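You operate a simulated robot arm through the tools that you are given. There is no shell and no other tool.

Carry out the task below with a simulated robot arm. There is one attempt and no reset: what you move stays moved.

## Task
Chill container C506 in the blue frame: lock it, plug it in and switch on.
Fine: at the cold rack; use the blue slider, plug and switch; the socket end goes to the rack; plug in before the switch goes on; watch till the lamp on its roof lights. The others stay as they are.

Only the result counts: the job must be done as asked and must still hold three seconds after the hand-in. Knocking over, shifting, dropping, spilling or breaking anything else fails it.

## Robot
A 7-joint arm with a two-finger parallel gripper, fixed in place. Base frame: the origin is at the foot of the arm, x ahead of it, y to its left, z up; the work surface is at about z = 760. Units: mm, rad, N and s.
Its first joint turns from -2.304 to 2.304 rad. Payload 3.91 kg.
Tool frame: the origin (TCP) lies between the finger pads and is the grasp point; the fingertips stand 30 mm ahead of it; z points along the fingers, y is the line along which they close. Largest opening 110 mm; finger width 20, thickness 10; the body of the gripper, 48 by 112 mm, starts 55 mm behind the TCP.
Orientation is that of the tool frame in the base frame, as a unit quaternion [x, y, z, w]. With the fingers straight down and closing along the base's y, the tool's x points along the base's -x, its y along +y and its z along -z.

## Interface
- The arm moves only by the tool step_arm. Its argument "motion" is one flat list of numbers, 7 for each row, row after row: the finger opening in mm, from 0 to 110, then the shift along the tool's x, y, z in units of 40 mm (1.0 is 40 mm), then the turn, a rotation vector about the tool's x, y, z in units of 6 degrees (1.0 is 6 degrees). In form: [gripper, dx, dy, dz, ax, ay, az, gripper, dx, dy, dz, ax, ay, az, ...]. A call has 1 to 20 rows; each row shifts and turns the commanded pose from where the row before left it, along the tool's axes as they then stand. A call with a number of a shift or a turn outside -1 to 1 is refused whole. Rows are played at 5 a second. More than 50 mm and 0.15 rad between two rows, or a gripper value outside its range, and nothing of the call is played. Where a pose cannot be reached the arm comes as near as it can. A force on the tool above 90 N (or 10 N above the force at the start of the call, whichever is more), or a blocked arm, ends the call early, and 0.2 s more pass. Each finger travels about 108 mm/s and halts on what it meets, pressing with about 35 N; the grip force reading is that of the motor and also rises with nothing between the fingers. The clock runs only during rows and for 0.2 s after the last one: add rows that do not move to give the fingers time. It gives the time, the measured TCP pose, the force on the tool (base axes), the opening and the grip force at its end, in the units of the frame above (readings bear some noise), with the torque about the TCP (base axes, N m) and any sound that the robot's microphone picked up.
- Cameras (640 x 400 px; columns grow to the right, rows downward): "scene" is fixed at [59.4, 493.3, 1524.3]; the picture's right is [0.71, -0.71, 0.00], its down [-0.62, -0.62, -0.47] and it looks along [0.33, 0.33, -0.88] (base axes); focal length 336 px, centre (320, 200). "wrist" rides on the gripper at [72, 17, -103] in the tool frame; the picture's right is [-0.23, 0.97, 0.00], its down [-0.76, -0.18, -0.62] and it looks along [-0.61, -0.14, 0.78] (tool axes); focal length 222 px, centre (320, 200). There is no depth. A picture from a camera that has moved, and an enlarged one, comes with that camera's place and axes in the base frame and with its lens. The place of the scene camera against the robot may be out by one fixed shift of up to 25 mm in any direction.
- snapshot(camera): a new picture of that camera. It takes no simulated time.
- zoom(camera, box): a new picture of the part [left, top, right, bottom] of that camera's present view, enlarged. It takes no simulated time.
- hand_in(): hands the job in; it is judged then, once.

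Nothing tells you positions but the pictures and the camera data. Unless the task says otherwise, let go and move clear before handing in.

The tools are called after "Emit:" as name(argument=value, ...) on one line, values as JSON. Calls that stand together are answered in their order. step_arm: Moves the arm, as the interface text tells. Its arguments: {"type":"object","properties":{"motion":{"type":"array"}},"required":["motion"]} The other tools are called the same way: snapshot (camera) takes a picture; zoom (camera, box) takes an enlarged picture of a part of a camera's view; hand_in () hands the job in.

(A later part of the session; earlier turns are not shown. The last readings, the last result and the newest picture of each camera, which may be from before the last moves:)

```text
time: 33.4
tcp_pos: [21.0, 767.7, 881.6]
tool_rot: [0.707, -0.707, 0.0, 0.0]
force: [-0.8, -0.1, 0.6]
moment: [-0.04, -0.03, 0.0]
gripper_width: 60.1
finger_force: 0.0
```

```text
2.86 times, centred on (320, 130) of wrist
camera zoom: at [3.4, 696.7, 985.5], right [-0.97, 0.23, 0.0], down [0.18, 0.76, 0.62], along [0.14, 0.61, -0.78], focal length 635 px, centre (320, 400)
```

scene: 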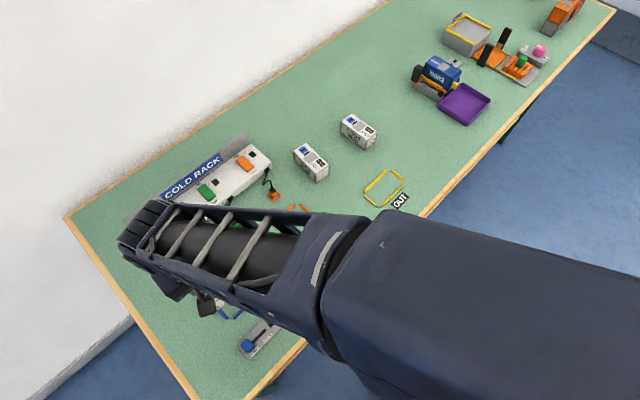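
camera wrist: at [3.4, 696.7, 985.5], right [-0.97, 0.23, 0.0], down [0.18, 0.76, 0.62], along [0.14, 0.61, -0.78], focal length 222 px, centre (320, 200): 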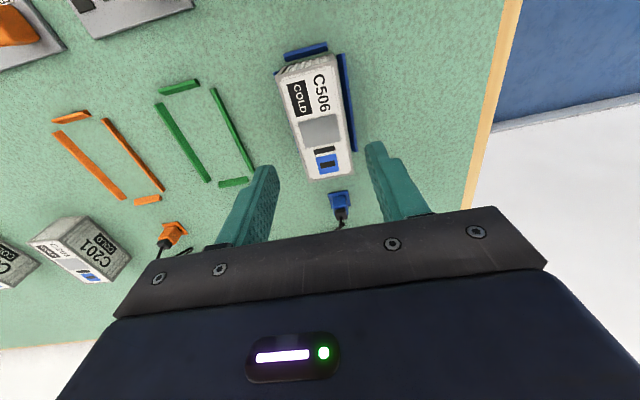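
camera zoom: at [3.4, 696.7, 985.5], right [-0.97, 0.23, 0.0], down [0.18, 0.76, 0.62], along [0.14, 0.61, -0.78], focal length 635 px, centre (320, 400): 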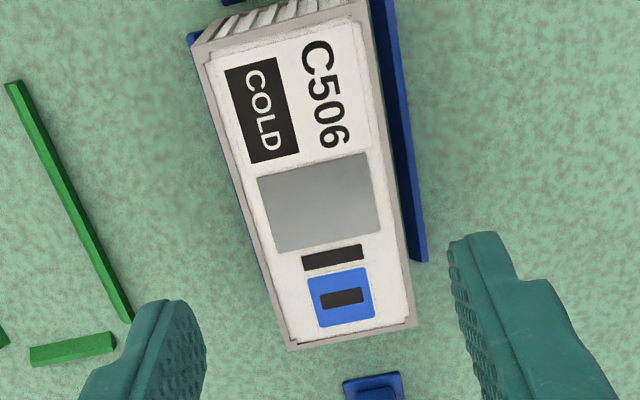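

C506 sits in the frame with its socket end toward the rack. Next is the blue slider: I'll move back for a view of it.

Emit:
step_arm(motion=[60, 0.8, 0, 0, 0, 0, 0, 60, 0.8, 0, 0, 0, 0, 0, 60, 0.8, 0, 0, 0, 0, 0, 60, 0.5, 0, 0, 0, 0, 0, 60, 0, 0, 0, 0, 0, 0])

Emit:
snapshot(camera="wrist")

Emit:
zoom(camera="wrist", box=[240, 50, 420, 200])

Emit:
snapshot(camera="scene")

```text
time: 34.6
tcp_pos: [20.6, 650.9, 882.0]
tool_rot: [0.707, -0.707, 0.0, 0.001]
force: [0.6, -0.5, 0.3]
moment: [0.01, 0.03, 0.01]
gripper_width: 60.2
finger_force: 0.0
```

```text
taken
camera wrist: at [3.1, 579.8, 984.7], right [-0.97, 0.23, 0.0], down [0.18, 0.76, 0.62], along [0.14, 0.61, -0.78], focal length 222 px, centre (320, 200)
```

wrist: 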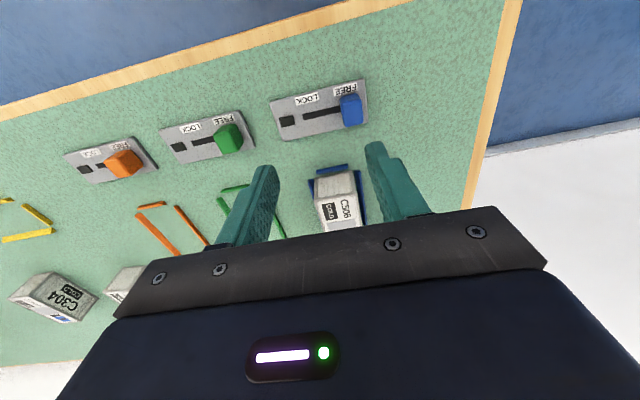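

```text
2.67 times, centred on (330, 125) of wrist
camera zoom: at [3.1, 579.8, 984.7], right [-0.97, 0.23, 0.0], down [0.18, 0.76, 0.62], along [0.14, 0.61, -0.78], focal length 592 px, centre (293, 400)
```

zoom: 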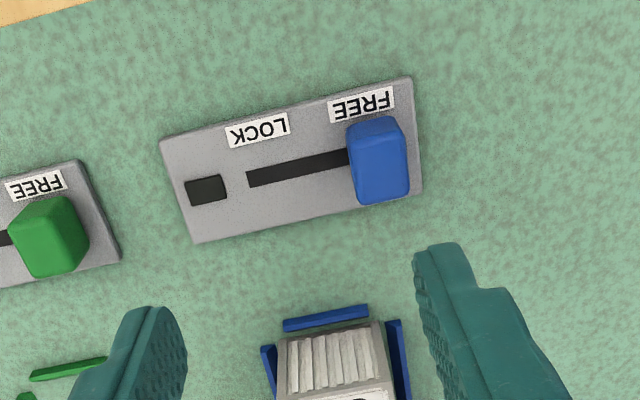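

```text
taken
```

scene: 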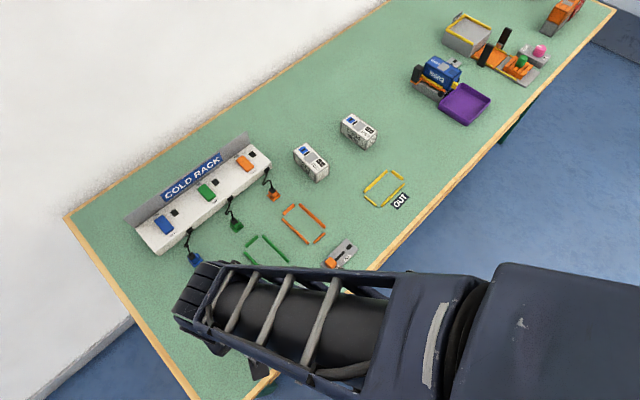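

The blue slider knob is near (−10, 645), its top near z≈795, at the FREE end; LOCK is about 36 mm toward +x. I'll position over it and check before descending.

Emit:
step_arm(motion=[50, 0.17, 0.75, 0, 0, 0, 0, 50, 0, 0, 0.5, 0, 0, 0, 50, 0, 0, 0.5, 0, 0, 0, 50, 0, 0, 0, 0, 0, 0])

Emit:
snapshot(camera="wrist")

Emit:
zoom(camera="wrist", box=[220, 70, 440, 220])

```text
time: 35.6
tcp_pos: [-8.7, 644.3, 840.6]
tool_rot: [-0.707, 0.707, 0.0, -0.001]
force: [0.1, -0.4, -0.2]
moment: [0.01, -0.02, 0.01]
gripper_width: 50.1
finger_force: 0.0
```

```text
taken
camera wrist: at [-27.3, 573.2, 944.5], right [-0.97, 0.23, 0.0], down [0.18, 0.76, 0.62], along [0.14, 0.61, -0.78], focal length 222 px, centre (320, 200)
```

wrist: 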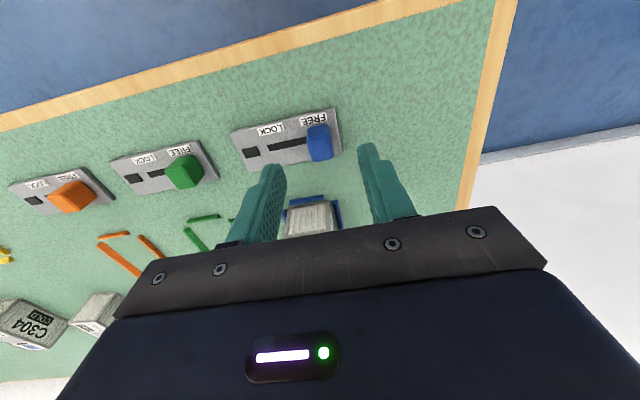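

```text
2.67 times, centred on (330, 145) of wrist
camera zoom: at [-27.3, 573.2, 944.5], right [-0.97, 0.23, 0.0], down [0.18, 0.76, 0.62], along [0.14, 0.61, -0.78], focal length 592 px, centre (293, 347)
```

zoom: 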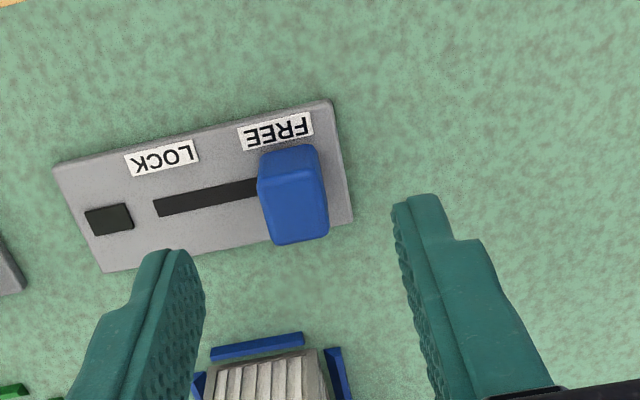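

The knob is centred at about (−12, 646) between the fingers. I'll lower to z≈804 and close on it.

Emit:
step_arm(motion=[50, 0, 0.04, 0.3, 0, 0, 0, 50, 0, 0, 0.3, 0, 0, 0, 50, 0, 0, 0.3, 0, 0, 0, 50, 0, 0, 0.04, 0, 0, 0, 50, 0, 0, 0, 0, 0, 0, 30, 0, 0, 0, 0, 0, 0, 22, 0, 0, 0, 0, 0, 0, 12, 0, 0, 0, 0, 0, 0, 0, 0, 0, 0, 0, 0, 0])

Emit:
snapshot(camera="wrist")

Emit:
zoom(camera="wrist", box=[220, 90, 420, 220])

```text
time: 37.6
tcp_pos: [-10.6, 643.8, 804.1]
tool_rot: [-0.707, 0.707, 0.0, -0.001]
force: [6.9, 0.4, 0.2]
moment: [-0.06, -0.17, -0.03]
gripper_width: 16.9
finger_force: 45.0
```

```text
taken
camera wrist: at [-28.3, 573.7, 907.2], right [-0.97, 0.23, 0.0], down [0.18, 0.76, 0.62], along [0.14, 0.61, -0.78], focal length 222 px, centre (320, 200)
```

wrist: 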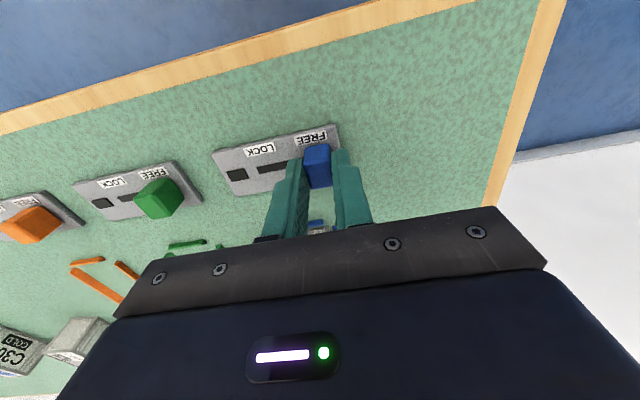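

```text
3.08 times, centred on (320, 155) of wrist
camera zoom: at [-28.3, 573.7, 907.2], right [-0.97, 0.23, 0.0], down [0.18, 0.76, 0.62], along [0.14, 0.61, -0.78], focal length 684 px, centre (320, 338)
```

zoom: 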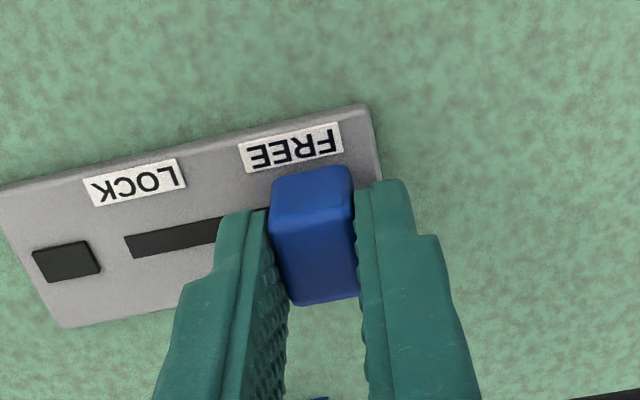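

The knob is held (16.9 mm). I'll slide it toward +x to LOCK, first 30 mm.

Emit:
step_arm(motion=[0, 0, -0.15, 0, 0, 0, 0, 0, 0, -0.15, 0, 0, 0, 0, 0, 0, -0.15, 0, 0, 0, 0, 0, 0, -0.15, 0, 0, 0, 0, 0, 0, -0.15, 0, 0, 0, 0, 0, 0, 0, 0, 0, 0, 0])

Emit:
zoom(camera="wrist", box=[220, 90, 420, 220])

```text
time: 39.0
tcp_pos: [19.2, 645.0, 803.5]
tool_rot: [-0.707, 0.707, -0.001, 0.001]
force: [0.2, 4.2, -9.3]
moment: [0.16, 0.0, -0.01]
gripper_width: 16.6
finger_force: 44.5
```

```text
3.08 times, centred on (320, 155) of wrist
camera zoom: at [1.2, 573.7, 907.3], right [-0.97, 0.23, 0.0], down [0.18, 0.76, 0.62], along [0.14, 0.61, -0.78], focal length 684 px, centre (320, 338)
```

zoom: 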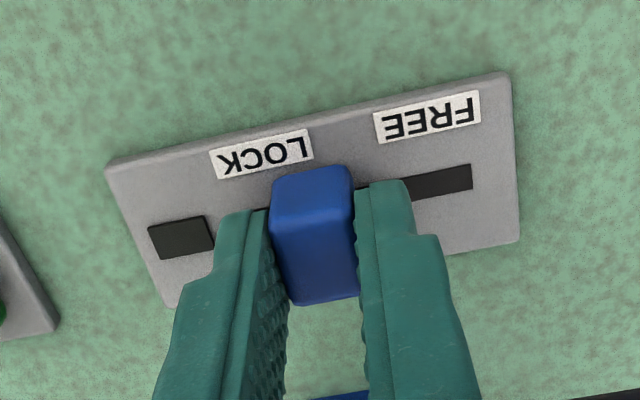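

The slot geometry suggests the LOCK end is about 12 mm further. I'll continue in smaller steps.

Emit:
step_arm(motion=[0, 0, -0.1, 0, 0, 0, 0, 0, 0, -0.1, 0, 0, 0, 0, 0, 0, -0.06, 0, 0, 0, 0, 0, 0, 0, 0, 0, 0, 0])

Emit:
zoom(camera="wrist", box=[220, 90, 420, 220])

```text
time: 40.0
tcp_pos: [29.5, 645.5, 803.6]
tool_rot: [0.707, -0.707, 0.001, 0.0]
force: [0.1, -4.8, -10.7]
moment: [-0.18, 0.03, -0.06]
gripper_width: 16.8
finger_force: 45.2
```

```text
3.08 times, centred on (320, 155) of wrist
camera zoom: at [11.8, 573.8, 907.4], right [-0.97, 0.23, 0.0], down [0.18, 0.76, 0.62], along [0.14, 0.61, -0.78], focal length 684 px, centre (320, 338)
```

zoom: 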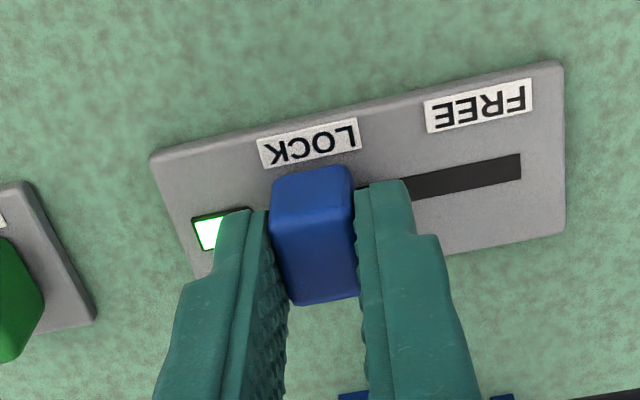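

The lock lamp lit green. I'll push 1.5 mm more for margin, release, and rise.

Emit:
step_arm(motion=[0, 0, -0.04, 0, 0, 0, 0, 0, 0, 0, 0, 0, 0, 0, 20, 0, 0, 0, 0, 0, 0, 40, 0, 0, 0, 0, 0, 0, 40, 0, 0, 0, 0, 0, 0, 40, 0, 0, -0.5, 0, 0, 0, 40, 0, 0, -0.9, 0, 0, 0, 40, 0, 0, -0.9, 0, 0, 0, 40, 0, 0, 0, 0, 0, 0])

Emit:
snapshot(camera="wrist")

Emit:
zoom(camera="wrist", box=[220, 50, 420, 220])

```text
time: 42.0
tcp_pos: [30.7, 645.5, 896.4]
tool_rot: [-0.707, 0.707, 0.0, 0.0]
force: [-1.1, -0.4, 0.4]
moment: [-0.01, 0.03, 0.0]
gripper_width: 39.9
finger_force: 0.1
```

```text
taken
camera wrist: at [12.4, 573.5, 999.9], right [-0.97, 0.23, 0.0], down [0.18, 0.76, 0.62], along [0.14, 0.61, -0.78], focal length 222 px, centre (320, 200)
```

wrist: 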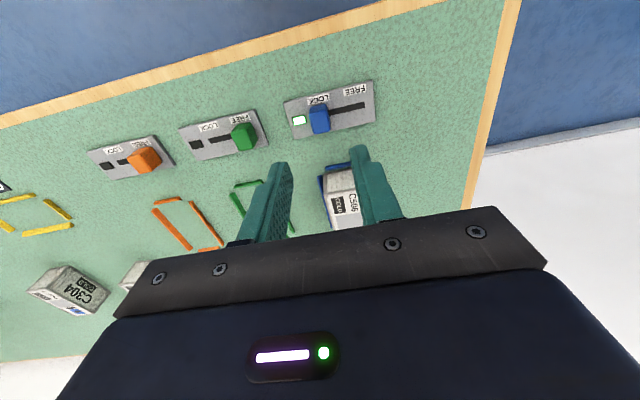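

```text
2.35 times, centred on (320, 135) of wrist
camera zoom: at [12.4, 573.5, 999.9], right [-0.97, 0.23, 0.0], down [0.18, 0.76, 0.62], along [0.14, 0.61, -0.78], focal length 523 px, centre (320, 353)
```

zoom: 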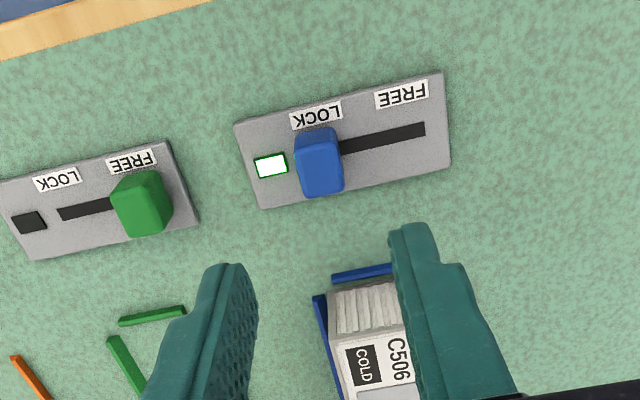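

The container is locked and the lamp stays on. Next is the blue plug: I'll move over for a close view of plug and socket.

Emit:
step_arm(motion=[40, -0.6, 0.05, 0, 0, 0, 0, 40, -0.8, 0.05, 0, 0, 0, 0, 40, -0.85, 0.05, 0, 0, 0, 0, 40, -0.85, 0.05, 0, 0, 0, 0, 40, -0.85, 0.05, 0, 0, 0, 0, 40, -0.6, 0.02, 0, 0, 0, 0, 40, -0.2, 0, 0, 0, 0, 0, 40, 0, 0, 0, 0, 0, 0])

Emit:
snapshot(camera="wrist")

Emit:
zoom(camera="wrist", box=[270, 30, 390, 200])

Emit:
zoom(camera="wrist", box=[300, 90, 400, 190])

```text
time: 43.8
tcp_pos: [19.7, 836.5, 895.5]
tool_rot: [0.708, -0.707, -0.001, -0.001]
force: [-0.1, 0.7, -0.5]
moment: [0.01, 0.03, -0.01]
gripper_width: 40.1
finger_force: 0.0
```

```text
taken
camera wrist: at [2.1, 764.3, 999.7], right [-0.97, 0.23, 0.0], down [0.18, 0.76, 0.62], along [0.14, 0.61, -0.78], focal length 222 px, centre (320, 200)
```

wrist: 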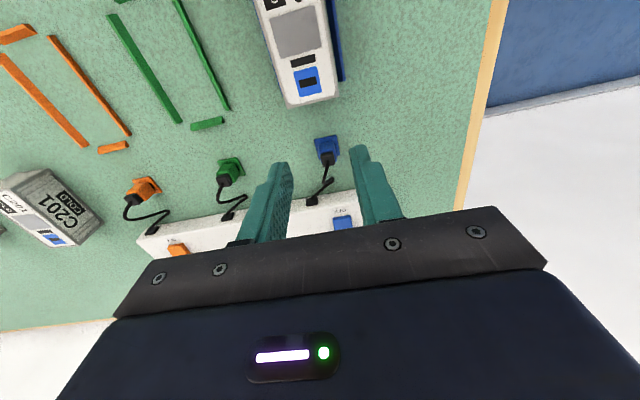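

```text
2.35 times, centred on (330, 115) of wrist
camera zoom: at [2.1, 764.3, 999.7], right [-0.97, 0.23, 0.0], down [0.18, 0.76, 0.62], along [0.14, 0.61, -0.78], focal length 523 px, centre (296, 400)
```

zoom: 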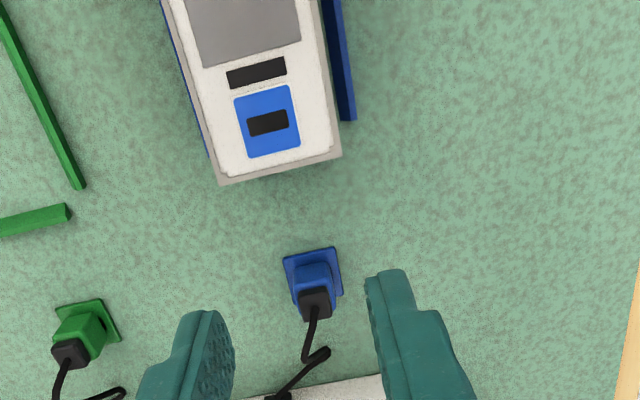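

```text
4.00 times, centred on (350, 140) of wrist
camera zoom: at [2.1, 764.3, 999.7], right [-0.97, 0.23, 0.0], down [0.18, 0.76, 0.62], along [0.14, 0.61, -0.78], focal length 888 px, centre (200, 440)
```

zoom: 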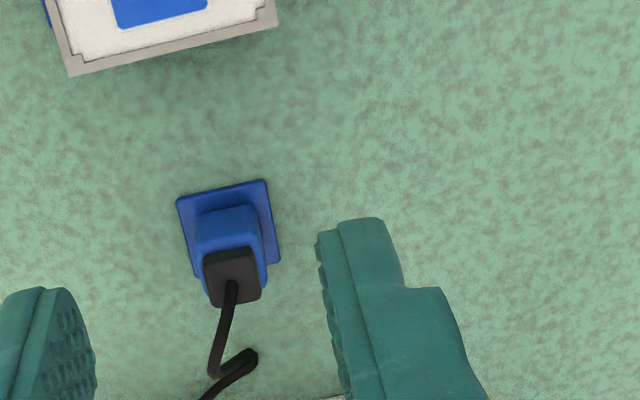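

The plug is at (19.2, 876), its top near z≈793, with the cable leaving toward the rack. The fingers close on its ±x sides, clear of the cable. I'll move over it and check.

Emit:
step_arm(motion=[40, -0.5, 0, 0, 0, 0, 0, 40, -0.495, 0, 0, 0, 0, 0, 40, 0, 0, 0.6, 0, 0, 0, 40, 0, 0, 0.55, 0, 0, 0, 40, 0, 0, 0, 0, 0, 0])

Emit:
snapshot(camera="wrist")

Emit:
zoom(camera="wrist", box=[260, 90, 400, 210])

Emit:
zoom(camera="scene", box=[130, 180, 250, 280])

```text
time: 45.0
tcp_pos: [18.8, 874.6, 849.5]
tool_rot: [0.707, -0.707, -0.001, 0.0]
force: [-0.1, -0.9, 0.3]
moment: [-0.03, 0.03, 0.03]
gripper_width: 40.2
finger_force: 0.0
```

```text
taken
camera wrist: at [2.3, 803.7, 953.7], right [-0.97, 0.23, 0.0], down [0.18, 0.76, 0.62], along [0.14, 0.61, -0.78], focal length 222 px, centre (320, 200)
```

wrist: 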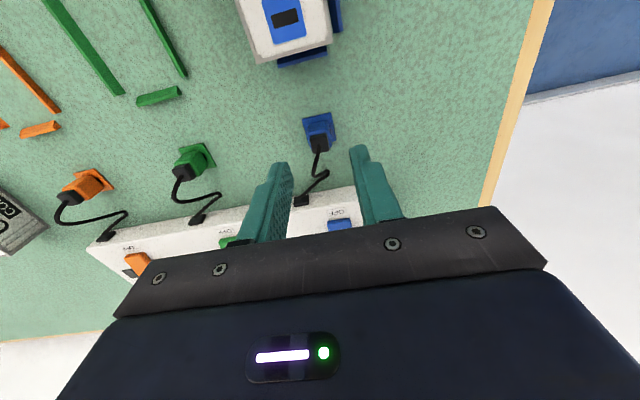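

```text
3.33 times, centred on (330, 150) of wrist
camera zoom: at [2.3, 803.7, 953.7], right [-0.97, 0.23, 0.0], down [0.18, 0.76, 0.62], along [0.14, 0.61, -0.78], focal length 740 px, centre (287, 367)
```

zoom: 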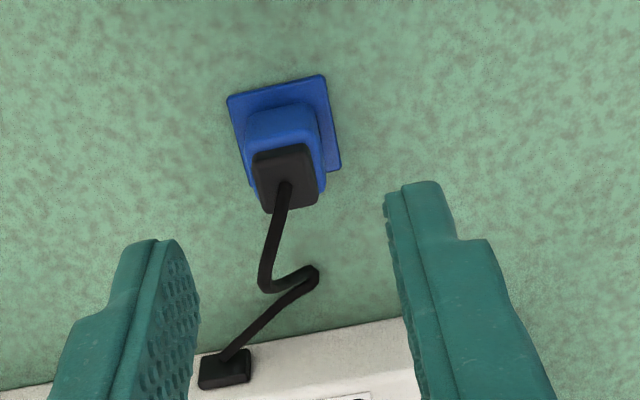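

```text
4.00 times, centred on (190, 230) of scene
camera zoom: at [59.4, 493.3, 1524.3], right [0.71, -0.71, 0.0], down [-0.62, -0.62, -0.47], along [0.33, 0.33, -0.88], focal length 1346 px, centre (840, 80)
```

zoom: 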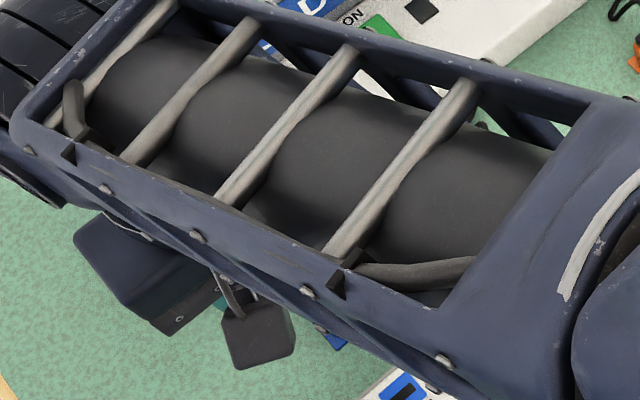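

The plug sits centrally between the fingers. I'll descend to z≈801 and grip.

Emit:
step_arm(motion=[40, 0, 0, 0.5, 0, 0, 0, 40, 0, 0, 0.5, 0, 0, 0, 40, 0, 0, 0.24, 0, 0, 0, 40, 0, 0, 0, 0, 0, 0, 26, 0, 0, 0, 0, 0, 0, 16, 0, 0, 0, 0, 0, 0, 0, 0, 0, 0, 0, 0, 0, 0, 0, 0, 0, 0, 0, 0])

Emit:
snapshot(camera="wrist")

Emit:
zoom(camera="wrist", box=[260, 90, 400, 210])

```text
time: 46.8
tcp_pos: [19.7, 874.6, 801.0]
tool_rot: [-0.707, 0.707, 0.0, 0.0]
force: [-0.1, -0.2, 0.2]
moment: [0.01, -0.02, 0.02]
gripper_width: 16.8
finger_force: 35.1
```

```text
taken
camera wrist: at [2.0, 803.6, 903.7], right [-0.97, 0.23, 0.0], down [0.18, 0.76, 0.62], along [0.14, 0.61, -0.78], focal length 222 px, centre (320, 200)
```

wrist: 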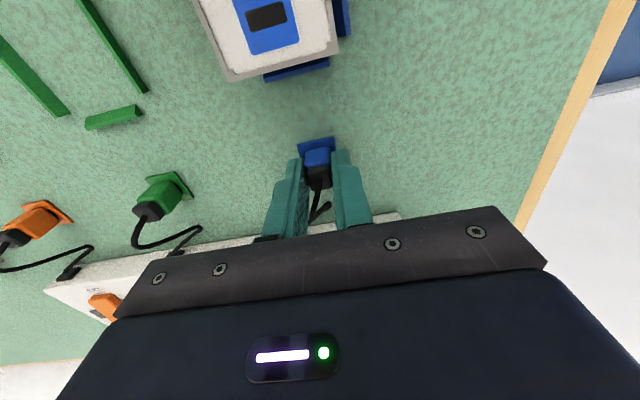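

```text
3.33 times, centred on (330, 150) of wrist
camera zoom: at [2.0, 803.6, 903.7], right [-0.97, 0.23, 0.0], down [0.18, 0.76, 0.62], along [0.14, 0.61, -0.78], focal length 740 px, centre (287, 367)
```

zoom: 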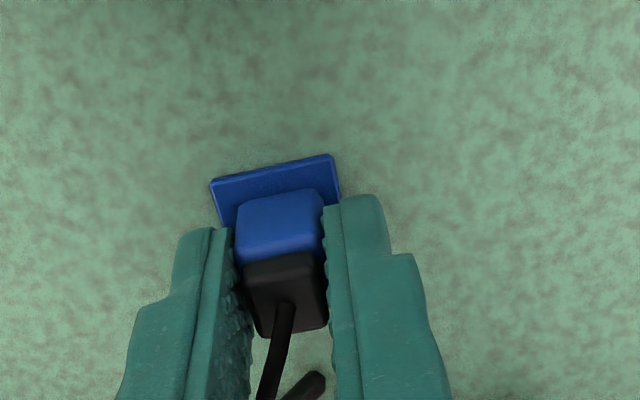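

The plug is gripped (16.8 mm). I'll lift it slowly out of its rest.

Emit:
step_arm(motion=[0, 0, 0, -0.05, 0, 0, 0, 0, 0, 0, -0.1, 0, 0, 0, 0, 0, 0, -0.15, 0, 0, 0, 0, 0, 0, -0.2, 0, 0, 0, 0, 0, 0, -0.2, 0, 0, 0, 0, 0, 0, 0, 0, 0, 0])

Emit:
snapshot(camera="wrist")

Emit:
zoom(camera="wrist", box=[260, 90, 400, 210])

```text
time: 48.2
tcp_pos: [20.2, 874.6, 828.6]
tool_rot: [0.707, -0.707, 0.0, 0.001]
force: [0.0, 0.2, -0.6]
moment: [-0.03, -0.01, 0.01]
gripper_width: 16.7
finger_force: 35.1
```

```text
taken
camera wrist: at [2.7, 803.6, 932.1], right [-0.97, 0.23, 0.0], down [0.18, 0.76, 0.62], along [0.14, 0.61, -0.78], focal length 222 px, centre (320, 200)
```

wrist: 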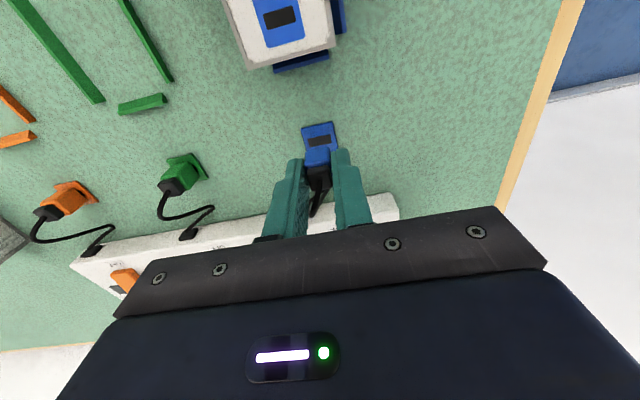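

```text
3.33 times, centred on (330, 150) of wrist
camera zoom: at [2.7, 803.6, 932.1], right [-0.97, 0.23, 0.0], down [0.18, 0.76, 0.62], along [0.14, 0.61, -0.78], focal length 740 px, centre (287, 367)
```

zoom: 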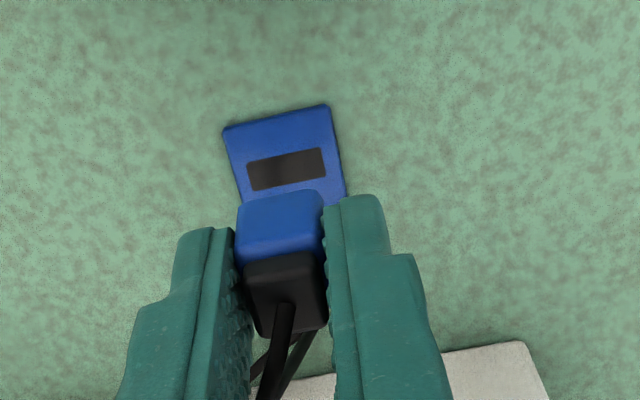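

The plug is out and its rest shows a slot matching the container's socket. I'll raise it and carry it above the roof socket at about (19.5, 798.5).

Emit:
step_arm(motion=[0, 0, 0, -0.3, 0, 0, 0, 0, 0, 0, -0.4, 0, 0, 0, 0, 0, 0, -0.4, 0, 0, 0, 0, 0.1, 0, -0.1, 0, 0, 0, 0, 0.3, 0, 0, 0, 0, 0, 0, 0.4, 0, 0, 0, 0, 0, 0, 0.4, 0, 0, 0, 0, 0, 0, 0.4, 0, 0, 0, 0, 0, 0, 0.24, 0, 0, 0, 0, 0, 0, 0.1, 0, 0, 0, 0, 0, 0, 0, 0, 0, 0, 0, 0])

Emit:
snapshot(camera="wrist")

Emit:
zoom(camera="wrist", box=[260, 90, 400, 210])

Emit:
snapshot(camera="scene")

```text
time: 50.6
tcp_pos: [19.6, 797.7, 877.7]
tool_rot: [0.707, -0.707, -0.001, 0.0]
force: [0.0, 0.1, 0.1]
moment: [-0.04, 0.0, 0.0]
gripper_width: 16.9
finger_force: 35.4
```

```text
taken
camera wrist: at [2.3, 725.4, 980.4], right [-0.97, 0.23, 0.0], down [0.18, 0.76, 0.62], along [0.14, 0.61, -0.78], focal length 222 px, centre (320, 200)
```

wrist: 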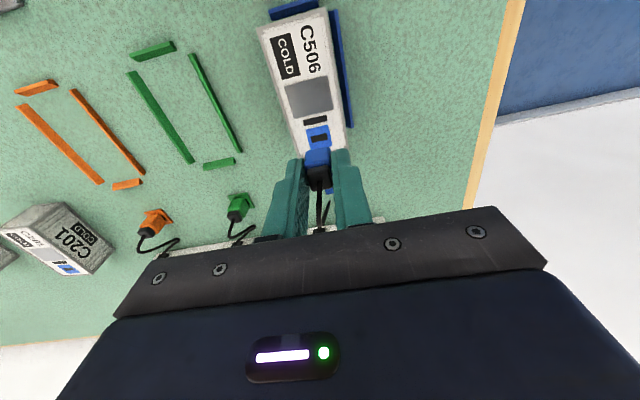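

```text
3.33 times, centred on (330, 150) of wrist
camera zoom: at [2.3, 725.4, 980.4], right [-0.97, 0.23, 0.0], down [0.18, 0.76, 0.62], along [0.14, 0.61, -0.78], focal length 740 px, centre (287, 367)
```

zoom: 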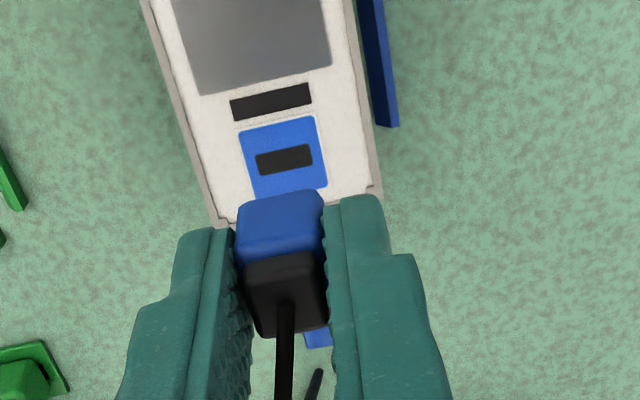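

```text
taken
```

scene: 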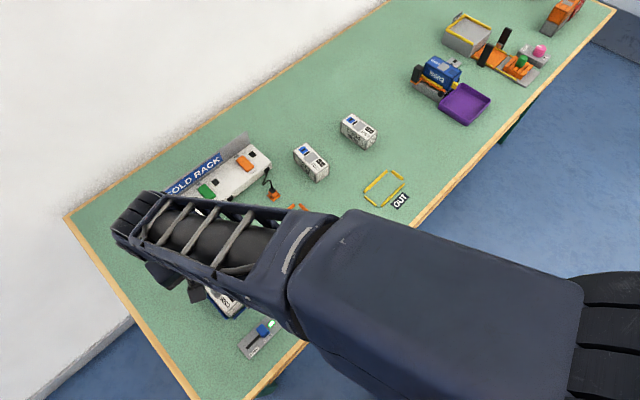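

The plug is within a millimetre of the socket. I'll correct 0.7 mm in +y and descend in steps while monitoring force.

Emit:
step_arm(motion=[0, -0.0175, 0, 0.1, 0, 0, 0, 0, 0, 0, 0.2, 0, 0, 0, 0, 0, 0, 0.2, 0, 0, 0, 0, 0, 0, 0.1, 0, 0, 0, 0, 0, 0, 0, 0, 0, 0])

Emit:
zoom(camera="wrist", box=[260, 90, 400, 210])

```text
time: 51.8
tcp_pos: [20.4, 798.6, 852.4]
tool_rot: [-0.707, 0.707, -0.001, 0.0]
force: [0.0, -0.1, -0.8]
moment: [0.02, 0.0, -0.03]
gripper_width: 16.7
finger_force: 34.5
```

```text
3.33 times, centred on (330, 150) of wrist
camera zoom: at [2.6, 726.8, 956.1], right [-0.97, 0.23, 0.0], down [0.18, 0.76, 0.62], along [0.14, 0.61, -0.78], focal length 740 px, centre (287, 367)
```

zoom: 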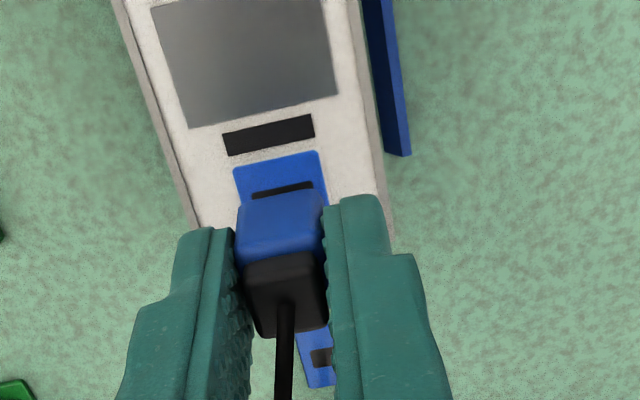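

Nearly aligned. I'll correct back 0.5 mm and continue down carefully.

Emit:
step_arm(motion=[0, 0.0125, 0, 0.05, 0, 0, 0, 0, 0, 0, 0.05, 0, 0, 0, 0, 0, 0, 0.05, 0, 0, 0, 0, 0, 0, 0, 0, 0, 0])

Emit:
step_arm(motion=[0, 0, 0, 0.05, 0, 0, 0, 0, 0, 0, 0.05, 0, 0, 0, 0, 0, 0, 0, 0, 0, 0])

Emit:
zoom(camera="wrist", box=[260, 90, 400, 210])

```text
time: 52.8
tcp_pos: [20.7, 798.2, 846.9]
tool_rot: [0.708, -0.707, 0.0, 0.0]
force: [-0.2, -0.3, -0.5]
moment: [0.01, 0.01, -0.01]
gripper_width: 16.7
finger_force: 35.4
```

```text
time: 53.6
tcp_pos: [19.9, 797.8, 842.8]
tool_rot: [-0.707, 0.707, 0.0, -0.001]
force: [0.5, 0.1, -1.1]
moment: [-0.02, 0.0, -0.01]
gripper_width: 16.6
finger_force: 34.6
```

```text
3.33 times, centred on (330, 150) of wrist
camera zoom: at [2.5, 726.2, 945.9], right [-0.97, 0.23, 0.0], down [0.18, 0.76, 0.62], along [0.14, 0.61, -0.78], focal length 740 px, centre (287, 367)
```

zoom: 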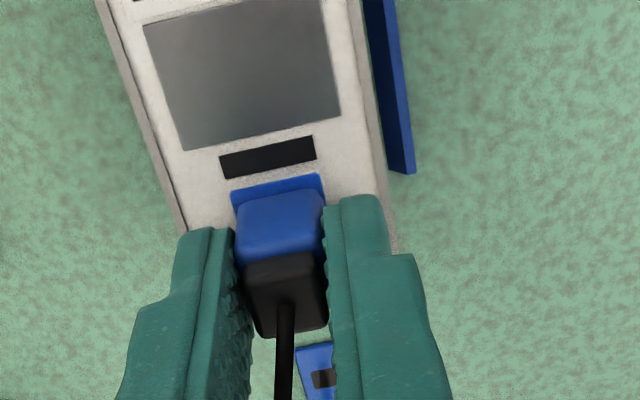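

No resistance yet; the body is about 3 mm above the roof. I'll continue in 1 mm steps.

Emit:
step_arm(motion=[0, 0, 0, 0.025, 0, 0, 0, 0, 0, 0, 0.025, 0, 0, 0, 0, 0, 0, 0.025, 0, 0, 0, 0, 0, 0, 0, 0, 0, 0])

Emit:
step_arm(motion=[0, 0, 0, 0.025, 0, 0, 0, 0, 0, 0, 0, 0, 0, 0])

Emit:
zoom(camera="wrist", box=[260, 90, 400, 210])

```text
time: 54.6
tcp_pos: [20.0, 797.6, 840.4]
tool_rot: [0.708, -0.706, -0.001, 0.0]
force: [1.6, -2.1, 26.4]
moment: [-0.09, -0.03, 0.0]
gripper_width: 16.7
finger_force: 34.9
```

```text
time: 55.2
tcp_pos: [20.2, 797.1, 840.3]
tool_rot: [-0.707, 0.707, 0.0, 0.001]
force: [-0.1, 3.7, 28.3]
moment: [0.09, -0.05, -0.01]
gripper_width: 17.0
finger_force: 34.6
```

```text
3.33 times, centred on (330, 150) of wrist
camera zoom: at [2.4, 725.9, 943.1], right [-0.97, 0.23, 0.0], down [0.18, 0.76, 0.62], along [0.14, 0.61, -0.78], focal length 740 px, centre (287, 367)
```

zoom: 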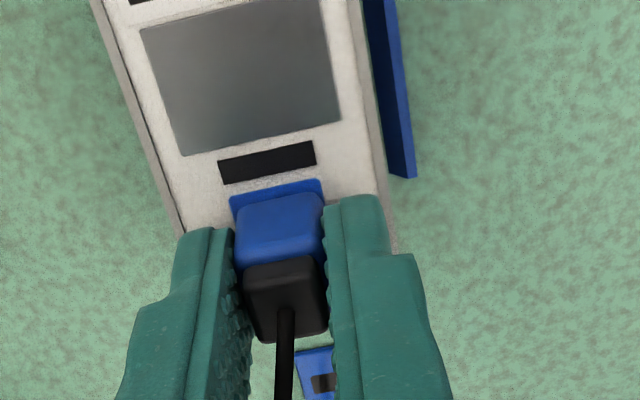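

The plug met firm resistance (28 N) at about the height where its body should sit on the roof. I'll release, rise slightly and inspect whether it is fully seated.

Emit:
step_arm(motion=[0, 0, 0, -0.025, 0, 0, 0, 18, 0, 0, 0, 0, 0, 0, 24, 0, 0, 0, 0, 0, 0, 36, 0, 0, 0, 0, 0, 0, 36, 0, 0, 0, 0, 0, 0, 36, 0, 0, -0.3, 0, 0, 0, 36, 0, 0, -0.7, 0, 0, 0, 36, 0, 0, -0.7, 0, 0, 0, 36, 0, 0, 0, 0, 0, 0])

Emit:
snapshot(camera="wrist")

Emit:
zoom(camera="wrist", box=[250, 50, 390, 170])

Emit:
zoom(camera="wrist", box=[290, 100, 350, 150])

```text
time: 57.2
tcp_pos: [19.9, 796.7, 908.1]
tool_rot: [-0.707, 0.707, -0.001, 0.0]
force: [-0.6, 0.1, 0.2]
moment: [0.0, -0.01, 0.0]
gripper_width: 36.2
finger_force: 0.2
```

```text
taken
camera wrist: at [2.6, 725.5, 1011.3], right [-0.97, 0.23, 0.0], down [0.18, 0.76, 0.62], along [0.14, 0.61, -0.78], focal length 222 px, centre (320, 200)
```

wrist: 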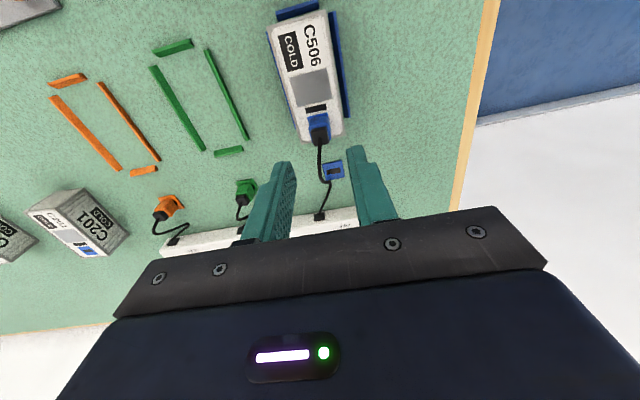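

```text
3.33 times, centred on (320, 110) of wrist
camera zoom: at [2.6, 725.5, 1011.3], right [-0.97, 0.23, 0.0], down [0.18, 0.76, 0.62], along [0.14, 0.61, -0.78], focal length 740 px, centre (320, 500)
```

zoom: 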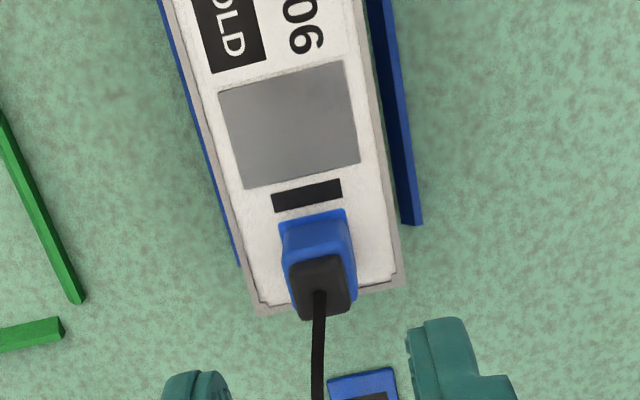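

```text
8.00 times, centred on (320, 125) of wrist
camera zoom: at [2.6, 725.5, 1011.3], right [-0.97, 0.23, 0.0], down [0.18, 0.76, 0.62], along [0.14, 0.61, -0.78], focal length 1777 px, centre (320, 800)
```

zoom: 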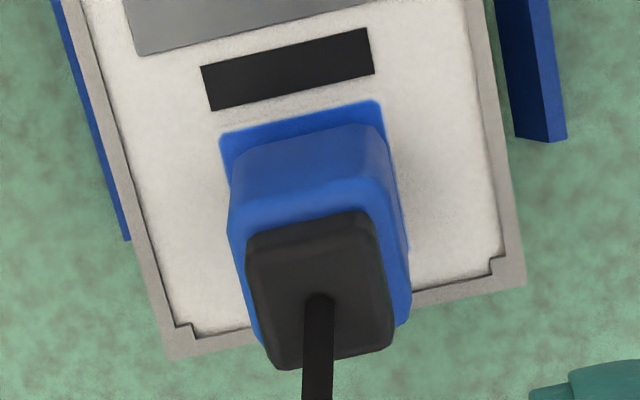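

The plug stands upright on the socket, but I can't tell from the picture whether it is the last millimetre in. To be sure I'll press on the cap's edges with the fingertips 7 mm apart, so the cable passes between them.

Emit:
step_arm(motion=[7, -0.0225, 0, 0, 0, 0, 0, 7, 0, 0, 0.3, 0, 0, 0, 7, 0, 0, 0.3, 0, 0, 0, 7, 0, 0, 0.3, 0, 0, 0, 7, 0, 0, 0.1, 0, 0, 0, 7, 0, 0, 0, 0, 0, 0])

Emit:
snapshot(camera="wrist")

Emit:
zoom(camera="wrist", box=[270, 110, 370, 210])

```text
time: 58.6
tcp_pos: [20.2, 798.5, 868.2]
tool_rot: [0.708, -0.707, 0.0, 0.0]
force: [0.1, 0.0, 0.3]
moment: [0.02, -0.04, 0.0]
gripper_width: 7.1
finger_force: 0.2
```

```text
taken
camera wrist: at [2.7, 727.3, 971.4], right [-0.97, 0.23, 0.0], down [0.18, 0.76, 0.62], along [0.14, 0.61, -0.78], focal length 222 px, centre (320, 200)
```

wrist: 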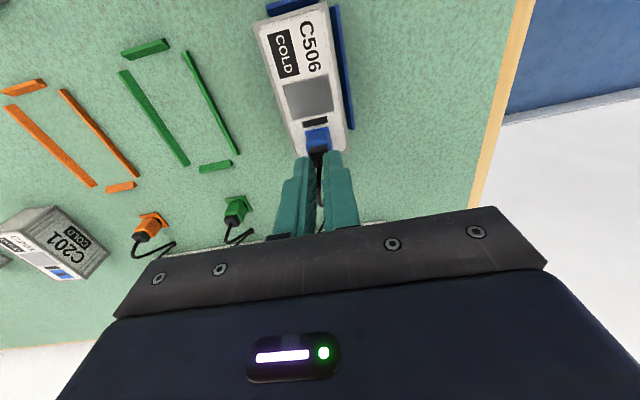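

```text
4.00 times, centred on (320, 160) of wrist
camera zoom: at [2.7, 727.3, 971.4], right [-0.97, 0.23, 0.0], down [0.18, 0.76, 0.62], along [0.14, 0.61, -0.78], focal length 888 px, centre (320, 360)
```

zoom: 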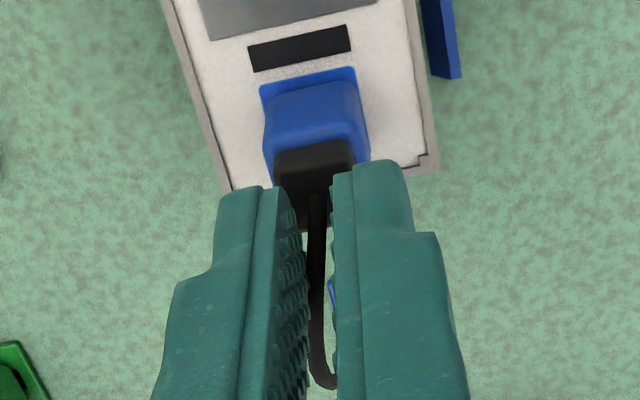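

The cable passes cleanly between the fingers. I'll press down in small steps.

Emit:
step_arm(motion=[7, 0, 0, 0.05, 0, 0, 0, 7, 0, 0, 0.05, 0, 0, 0, 7, 0, 0, 0.025, 0, 0, 0, 7, 0, 0, 0, 0, 0, 0])

Emit:
step_arm(motion=[7, 0, 0, 0.025, 0, 0, 0, 7, 0, 0, 0.025, 0, 0, 0, 7, 0, 0, 0, 0, 0, 0])

```text
time: 59.6
tcp_pos: [19.6, 798.1, 864.4]
tool_rot: [0.707, -0.707, 0.0, -0.001]
force: [1.4, 0.2, 21.5]
moment: [-0.06, -0.03, 0.01]
gripper_width: 7.0
finger_force: 0.0
```

```text
time: 60.4
tcp_pos: [20.0, 799.8, 864.7]
tool_rot: [0.707, -0.707, -0.001, -0.002]
force: [2.2, -1.8, 53.3]
moment: [-0.17, -0.07, 0.02]
gripper_width: 6.9
finger_force: 0.2
```

53 N on the cap moved nothing, so it has hit a hard stop. To tell "seated" from "resting on the roof", I'll regrip it and try a tiny sideways nudge.

Emit:
step_arm(motion=[7, 0, 0, -0.2, 0, 0, 0, 20, 0, 0, -0.2, 0, 0, 0, 36, 0, 0, -0.1, 0, 0, 0, 36, 0, 0, 0, 0, 0, 0])

Emit:
zoom(camera="wrist", box=[260, 90, 380, 180])

```text
time: 61.4
tcp_pos: [18.6, 798.9, 880.5]
tool_rot: [-0.707, 0.707, 0.0, 0.001]
force: [-1.0, -0.3, 0.2]
moment: [-0.04, 0.02, -0.04]
gripper_width: 36.1
finger_force: 0.0
```

```text
4.44 times, centred on (320, 135) of wrist
camera zoom: at [2.4, 727.2, 983.9], right [-0.97, 0.23, 0.0], down [0.18, 0.76, 0.62], along [0.14, 0.61, -0.78], focal length 987 px, centre (320, 489)
```

zoom: 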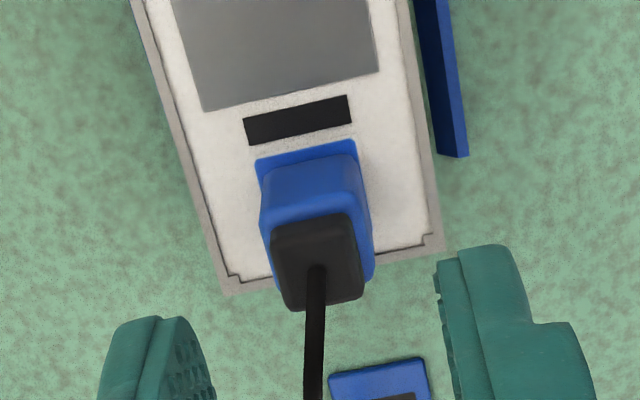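

I'll regrip the plug and nudge by 1 mm in x.

Emit:
step_arm(motion=[36, 0, 0, 0.4, 0, 0, 0, 36, 0, 0, 0.4, 0, 0, 0, 36, 0, 0, 0.1, 0, 0, 0, 22, 0, 0, 0, 0, 0, 0, 12, 0, 0, 0, 0, 0, 0, 0, 0, 0, 0, 0, 0, 0, 0, 0, 0, 0, 0, 0, 0])

Emit:
step_arm(motion=[0, 0, -0.03, 0, 0, 0, 0, 0, 0, 0, 0, 0, 0, 0])

Emit:
step_arm(motion=[0, 0, 0.03, 0, 0, 0, 0, 0, 0, 0, 0, 0, 0, 0])

```text
time: 63.0
tcp_pos: [19.9, 798.3, 845.6]
tool_rot: [0.707, -0.707, 0.0, 0.0]
force: [-0.5, -0.1, 0.6]
moment: [-0.01, 0.0, -0.02]
gripper_width: 16.9
finger_force: 35.3
```

```text
time: 63.6
tcp_pos: [21.2, 799.1, 844.5]
tool_rot: [-0.707, 0.707, 0.0, 0.0]
force: [0.1, 0.1, 0.3]
moment: [-0.03, -0.01, 0.0]
gripper_width: 16.8
finger_force: 35.2
```

```text
time: 64.2
tcp_pos: [19.7, 799.1, 845.0]
tool_rot: [-0.706, 0.708, 0.0, 0.0]
force: [1.2, -0.6, 0.5]
moment: [-0.02, -0.01, -0.03]
gripper_width: 16.8
finger_force: 35.1
```

The plug moved 1.2 mm in x without force — either slot play or it's not in. I'll test a slightly larger nudge.

Emit:
step_arm(motion=[0, 0, -0.03, 0, 0, 0, 0, 0, 0, -0.03, 0, 0, 0, 0, 0, 0, 0, 0, 0, 0, 0])

Emit:
zoom(camera="wrist", box=[260, 90, 380, 180])

```text
time: 65.0
tcp_pos: [21.9, 799.5, 844.6]
tool_rot: [-0.707, 0.707, 0.0, 0.001]
force: [0.1, 0.3, 0.0]
moment: [0.02, 0.01, 0.0]
gripper_width: 16.8
finger_force: 34.8
```

```text
4.44 times, centred on (320, 135) of wrist
camera zoom: at [5.0, 727.2, 948.2], right [-0.97, 0.23, 0.0], down [0.18, 0.76, 0.62], along [0.14, 0.61, -0.78], focal length 987 px, centre (320, 489)
```

zoom: 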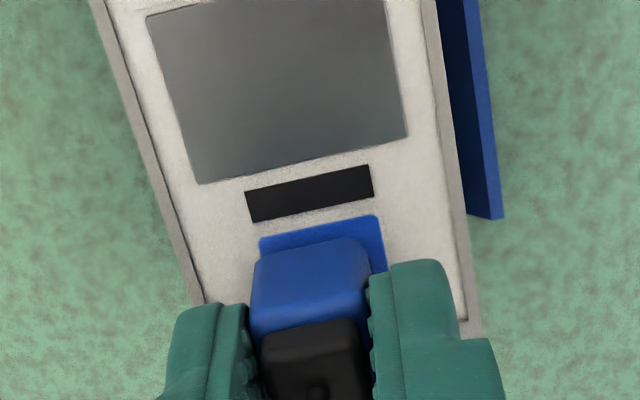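

The plug slides freely over the blue square, so it isn't engaged. I'll lift it clear and study the socket and the rest for real slot depth.

Emit:
step_arm(motion=[0, 0, 0.06, -0.1, 0, 0, 0, 0, 0, 0, -0.3, 0, 0, 0, 0, 0, 0, -0.4, 0, 0, 0, 0, 0, 0, -0.4, 0, 0, 0, 0, 0, 0, -0.1, 0, 0, 0, 0, 0, 0, 0, 0, 0, 0])

Emit:
snapshot(camera="wrist")

Emit:
zoom(camera="wrist", box=[295, 110, 343, 146])

Emit:
zoom(camera="wrist", box=[270, 100, 380, 200])

```text
time: 66.4
tcp_pos: [20.1, 798.7, 898.0]
tool_rot: [0.708, -0.707, 0.0, 0.0]
force: [0.3, 0.3, 0.0]
moment: [-0.02, 0.01, -0.05]
gripper_width: 16.7
finger_force: 35.6
```

```text
taken
camera wrist: at [2.6, 727.0, 1000.2], right [-0.97, 0.23, 0.0], down [0.18, 0.76, 0.62], along [0.14, 0.61, -0.78], focal length 222 px, centre (320, 200)
```

wrist: 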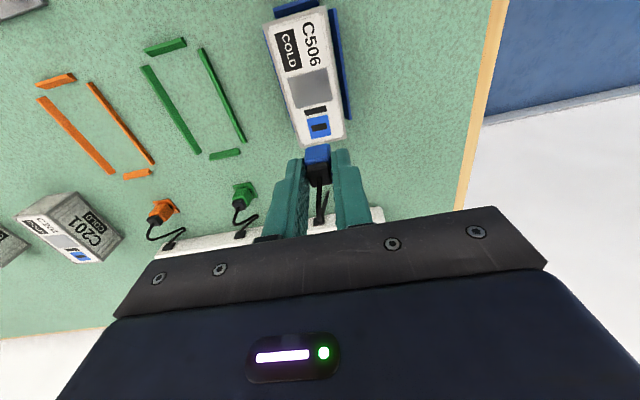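

```text
11.11 times, centred on (319, 128) of wrist
camera zoom: at [2.6, 727.0, 1000.2], right [-0.97, 0.23, 0.0], down [0.18, 0.76, 0.62], along [0.14, 0.61, -0.78], focal length 2468 px, centre (331, 1000)
```

zoom: 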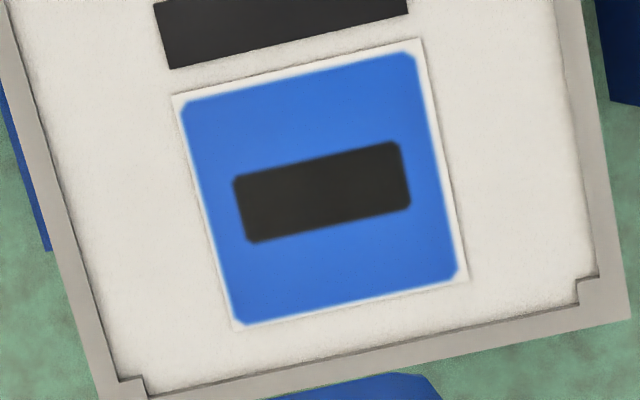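

```text
4.00 times, centred on (325, 150) of wrist
camera zoom: at [2.6, 727.0, 1000.2], right [-0.97, 0.23, 0.0], down [0.18, 0.76, 0.62], along [0.14, 0.61, -0.78], focal length 888 px, centre (300, 400)
```

zoom: 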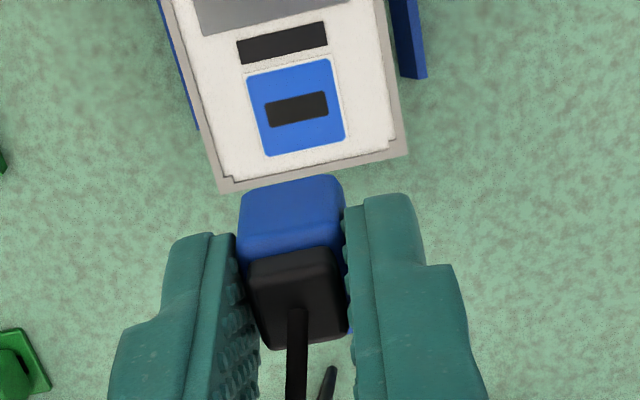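

The roof "socket" is a flat printed pad, so seating means the plug's foot resting squarely on it, and the earlier height agrees with that. I'll set the plug back, centred on the pad at (19.7, 799.0), press, release and check the indicators.

Emit:
step_arm(motion=[0, -0.02, 0, 0.1, 0, 0, 0, 0, 0, 0, 0.3, 0, 0, 0, 0, 0, 0, 0.4, 0, 0, 0, 0, 0, 0, 0.3, 0, 0, 0, 0, 0, 0, 0.1, 0, 0, 0, 0, 0, 0, 0, 0, 0, 0])

Emit:
zoom(camera="wrist", box=[270, 80, 390, 190])

```text
time: 67.8
tcp_pos: [19.1, 799.5, 847.9]
tool_rot: [0.707, -0.707, 0.0, -0.001]
force: [0.5, 0.2, 0.1]
moment: [0.0, 0.01, -0.02]
gripper_width: 16.9
finger_force: 35.0
```

```text
3.64 times, centred on (330, 135) of wrist
camera zoom: at [2.2, 727.7, 952.1], right [-0.97, 0.23, 0.0], down [0.18, 0.76, 0.62], along [0.14, 0.61, -0.78], focal length 808 px, centre (284, 436)
```

zoom: 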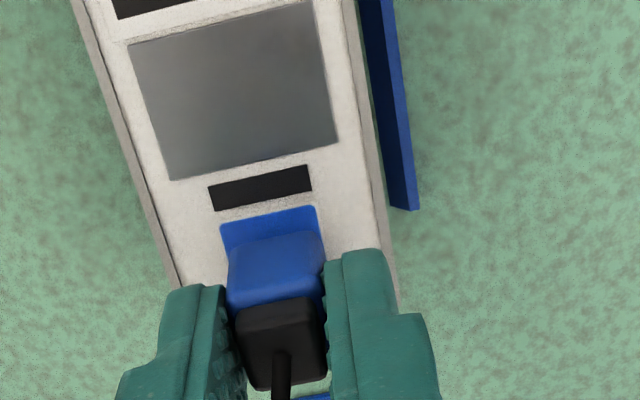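

Alignment looks good. I'll go down the last few millimetres.

Emit:
step_arm(motion=[0, 0, 0, 0.05, 0, 0, 0, 0, 0, 0, 0.025, 0, 0, 0, 0, 0, 0, 0.025, 0, 0, 0, 0, 0, 0, 0, 0, 0, 0])

Emit:
step_arm(motion=[0, 0, 0, 0.025, 0, 0, 0, 0, 0, 0, 0.025, 0, 0, 0, 0, 0, 0, 0, 0, 0, 0])

Emit:
zoom(camera="wrist", box=[270, 80, 390, 190])

```text
time: 68.8
tcp_pos: [20.2, 800.2, 844.2]
tool_rot: [0.707, -0.707, 0.001, -0.001]
force: [-0.1, 0.2, -0.2]
moment: [0.0, 0.03, -0.02]
gripper_width: 16.7
finger_force: 35.1
```

```text
time: 69.6
tcp_pos: [20.1, 799.2, 843.8]
tool_rot: [-0.707, 0.707, 0.0, 0.001]
force: [0.0, -4.6, 21.8]
moment: [-0.24, 0.01, 0.01]
gripper_width: 16.7
finger_force: 35.0
```

```text
3.64 times, centred on (330, 135) of wrist
camera zoom: at [2.4, 727.6, 947.8], right [-0.97, 0.23, 0.0], down [0.18, 0.76, 0.62], along [0.14, 0.61, -0.78], focal length 808 px, centre (284, 436)
```

zoom: 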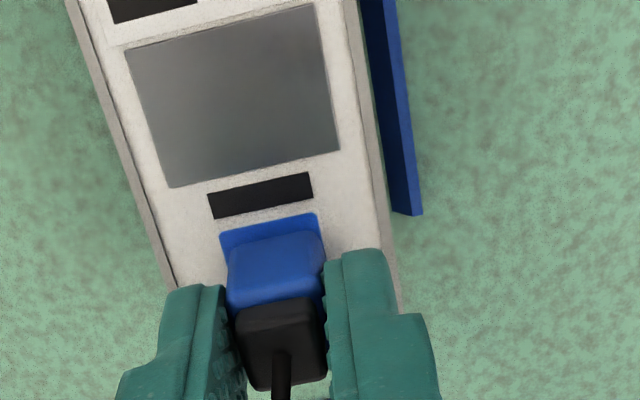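

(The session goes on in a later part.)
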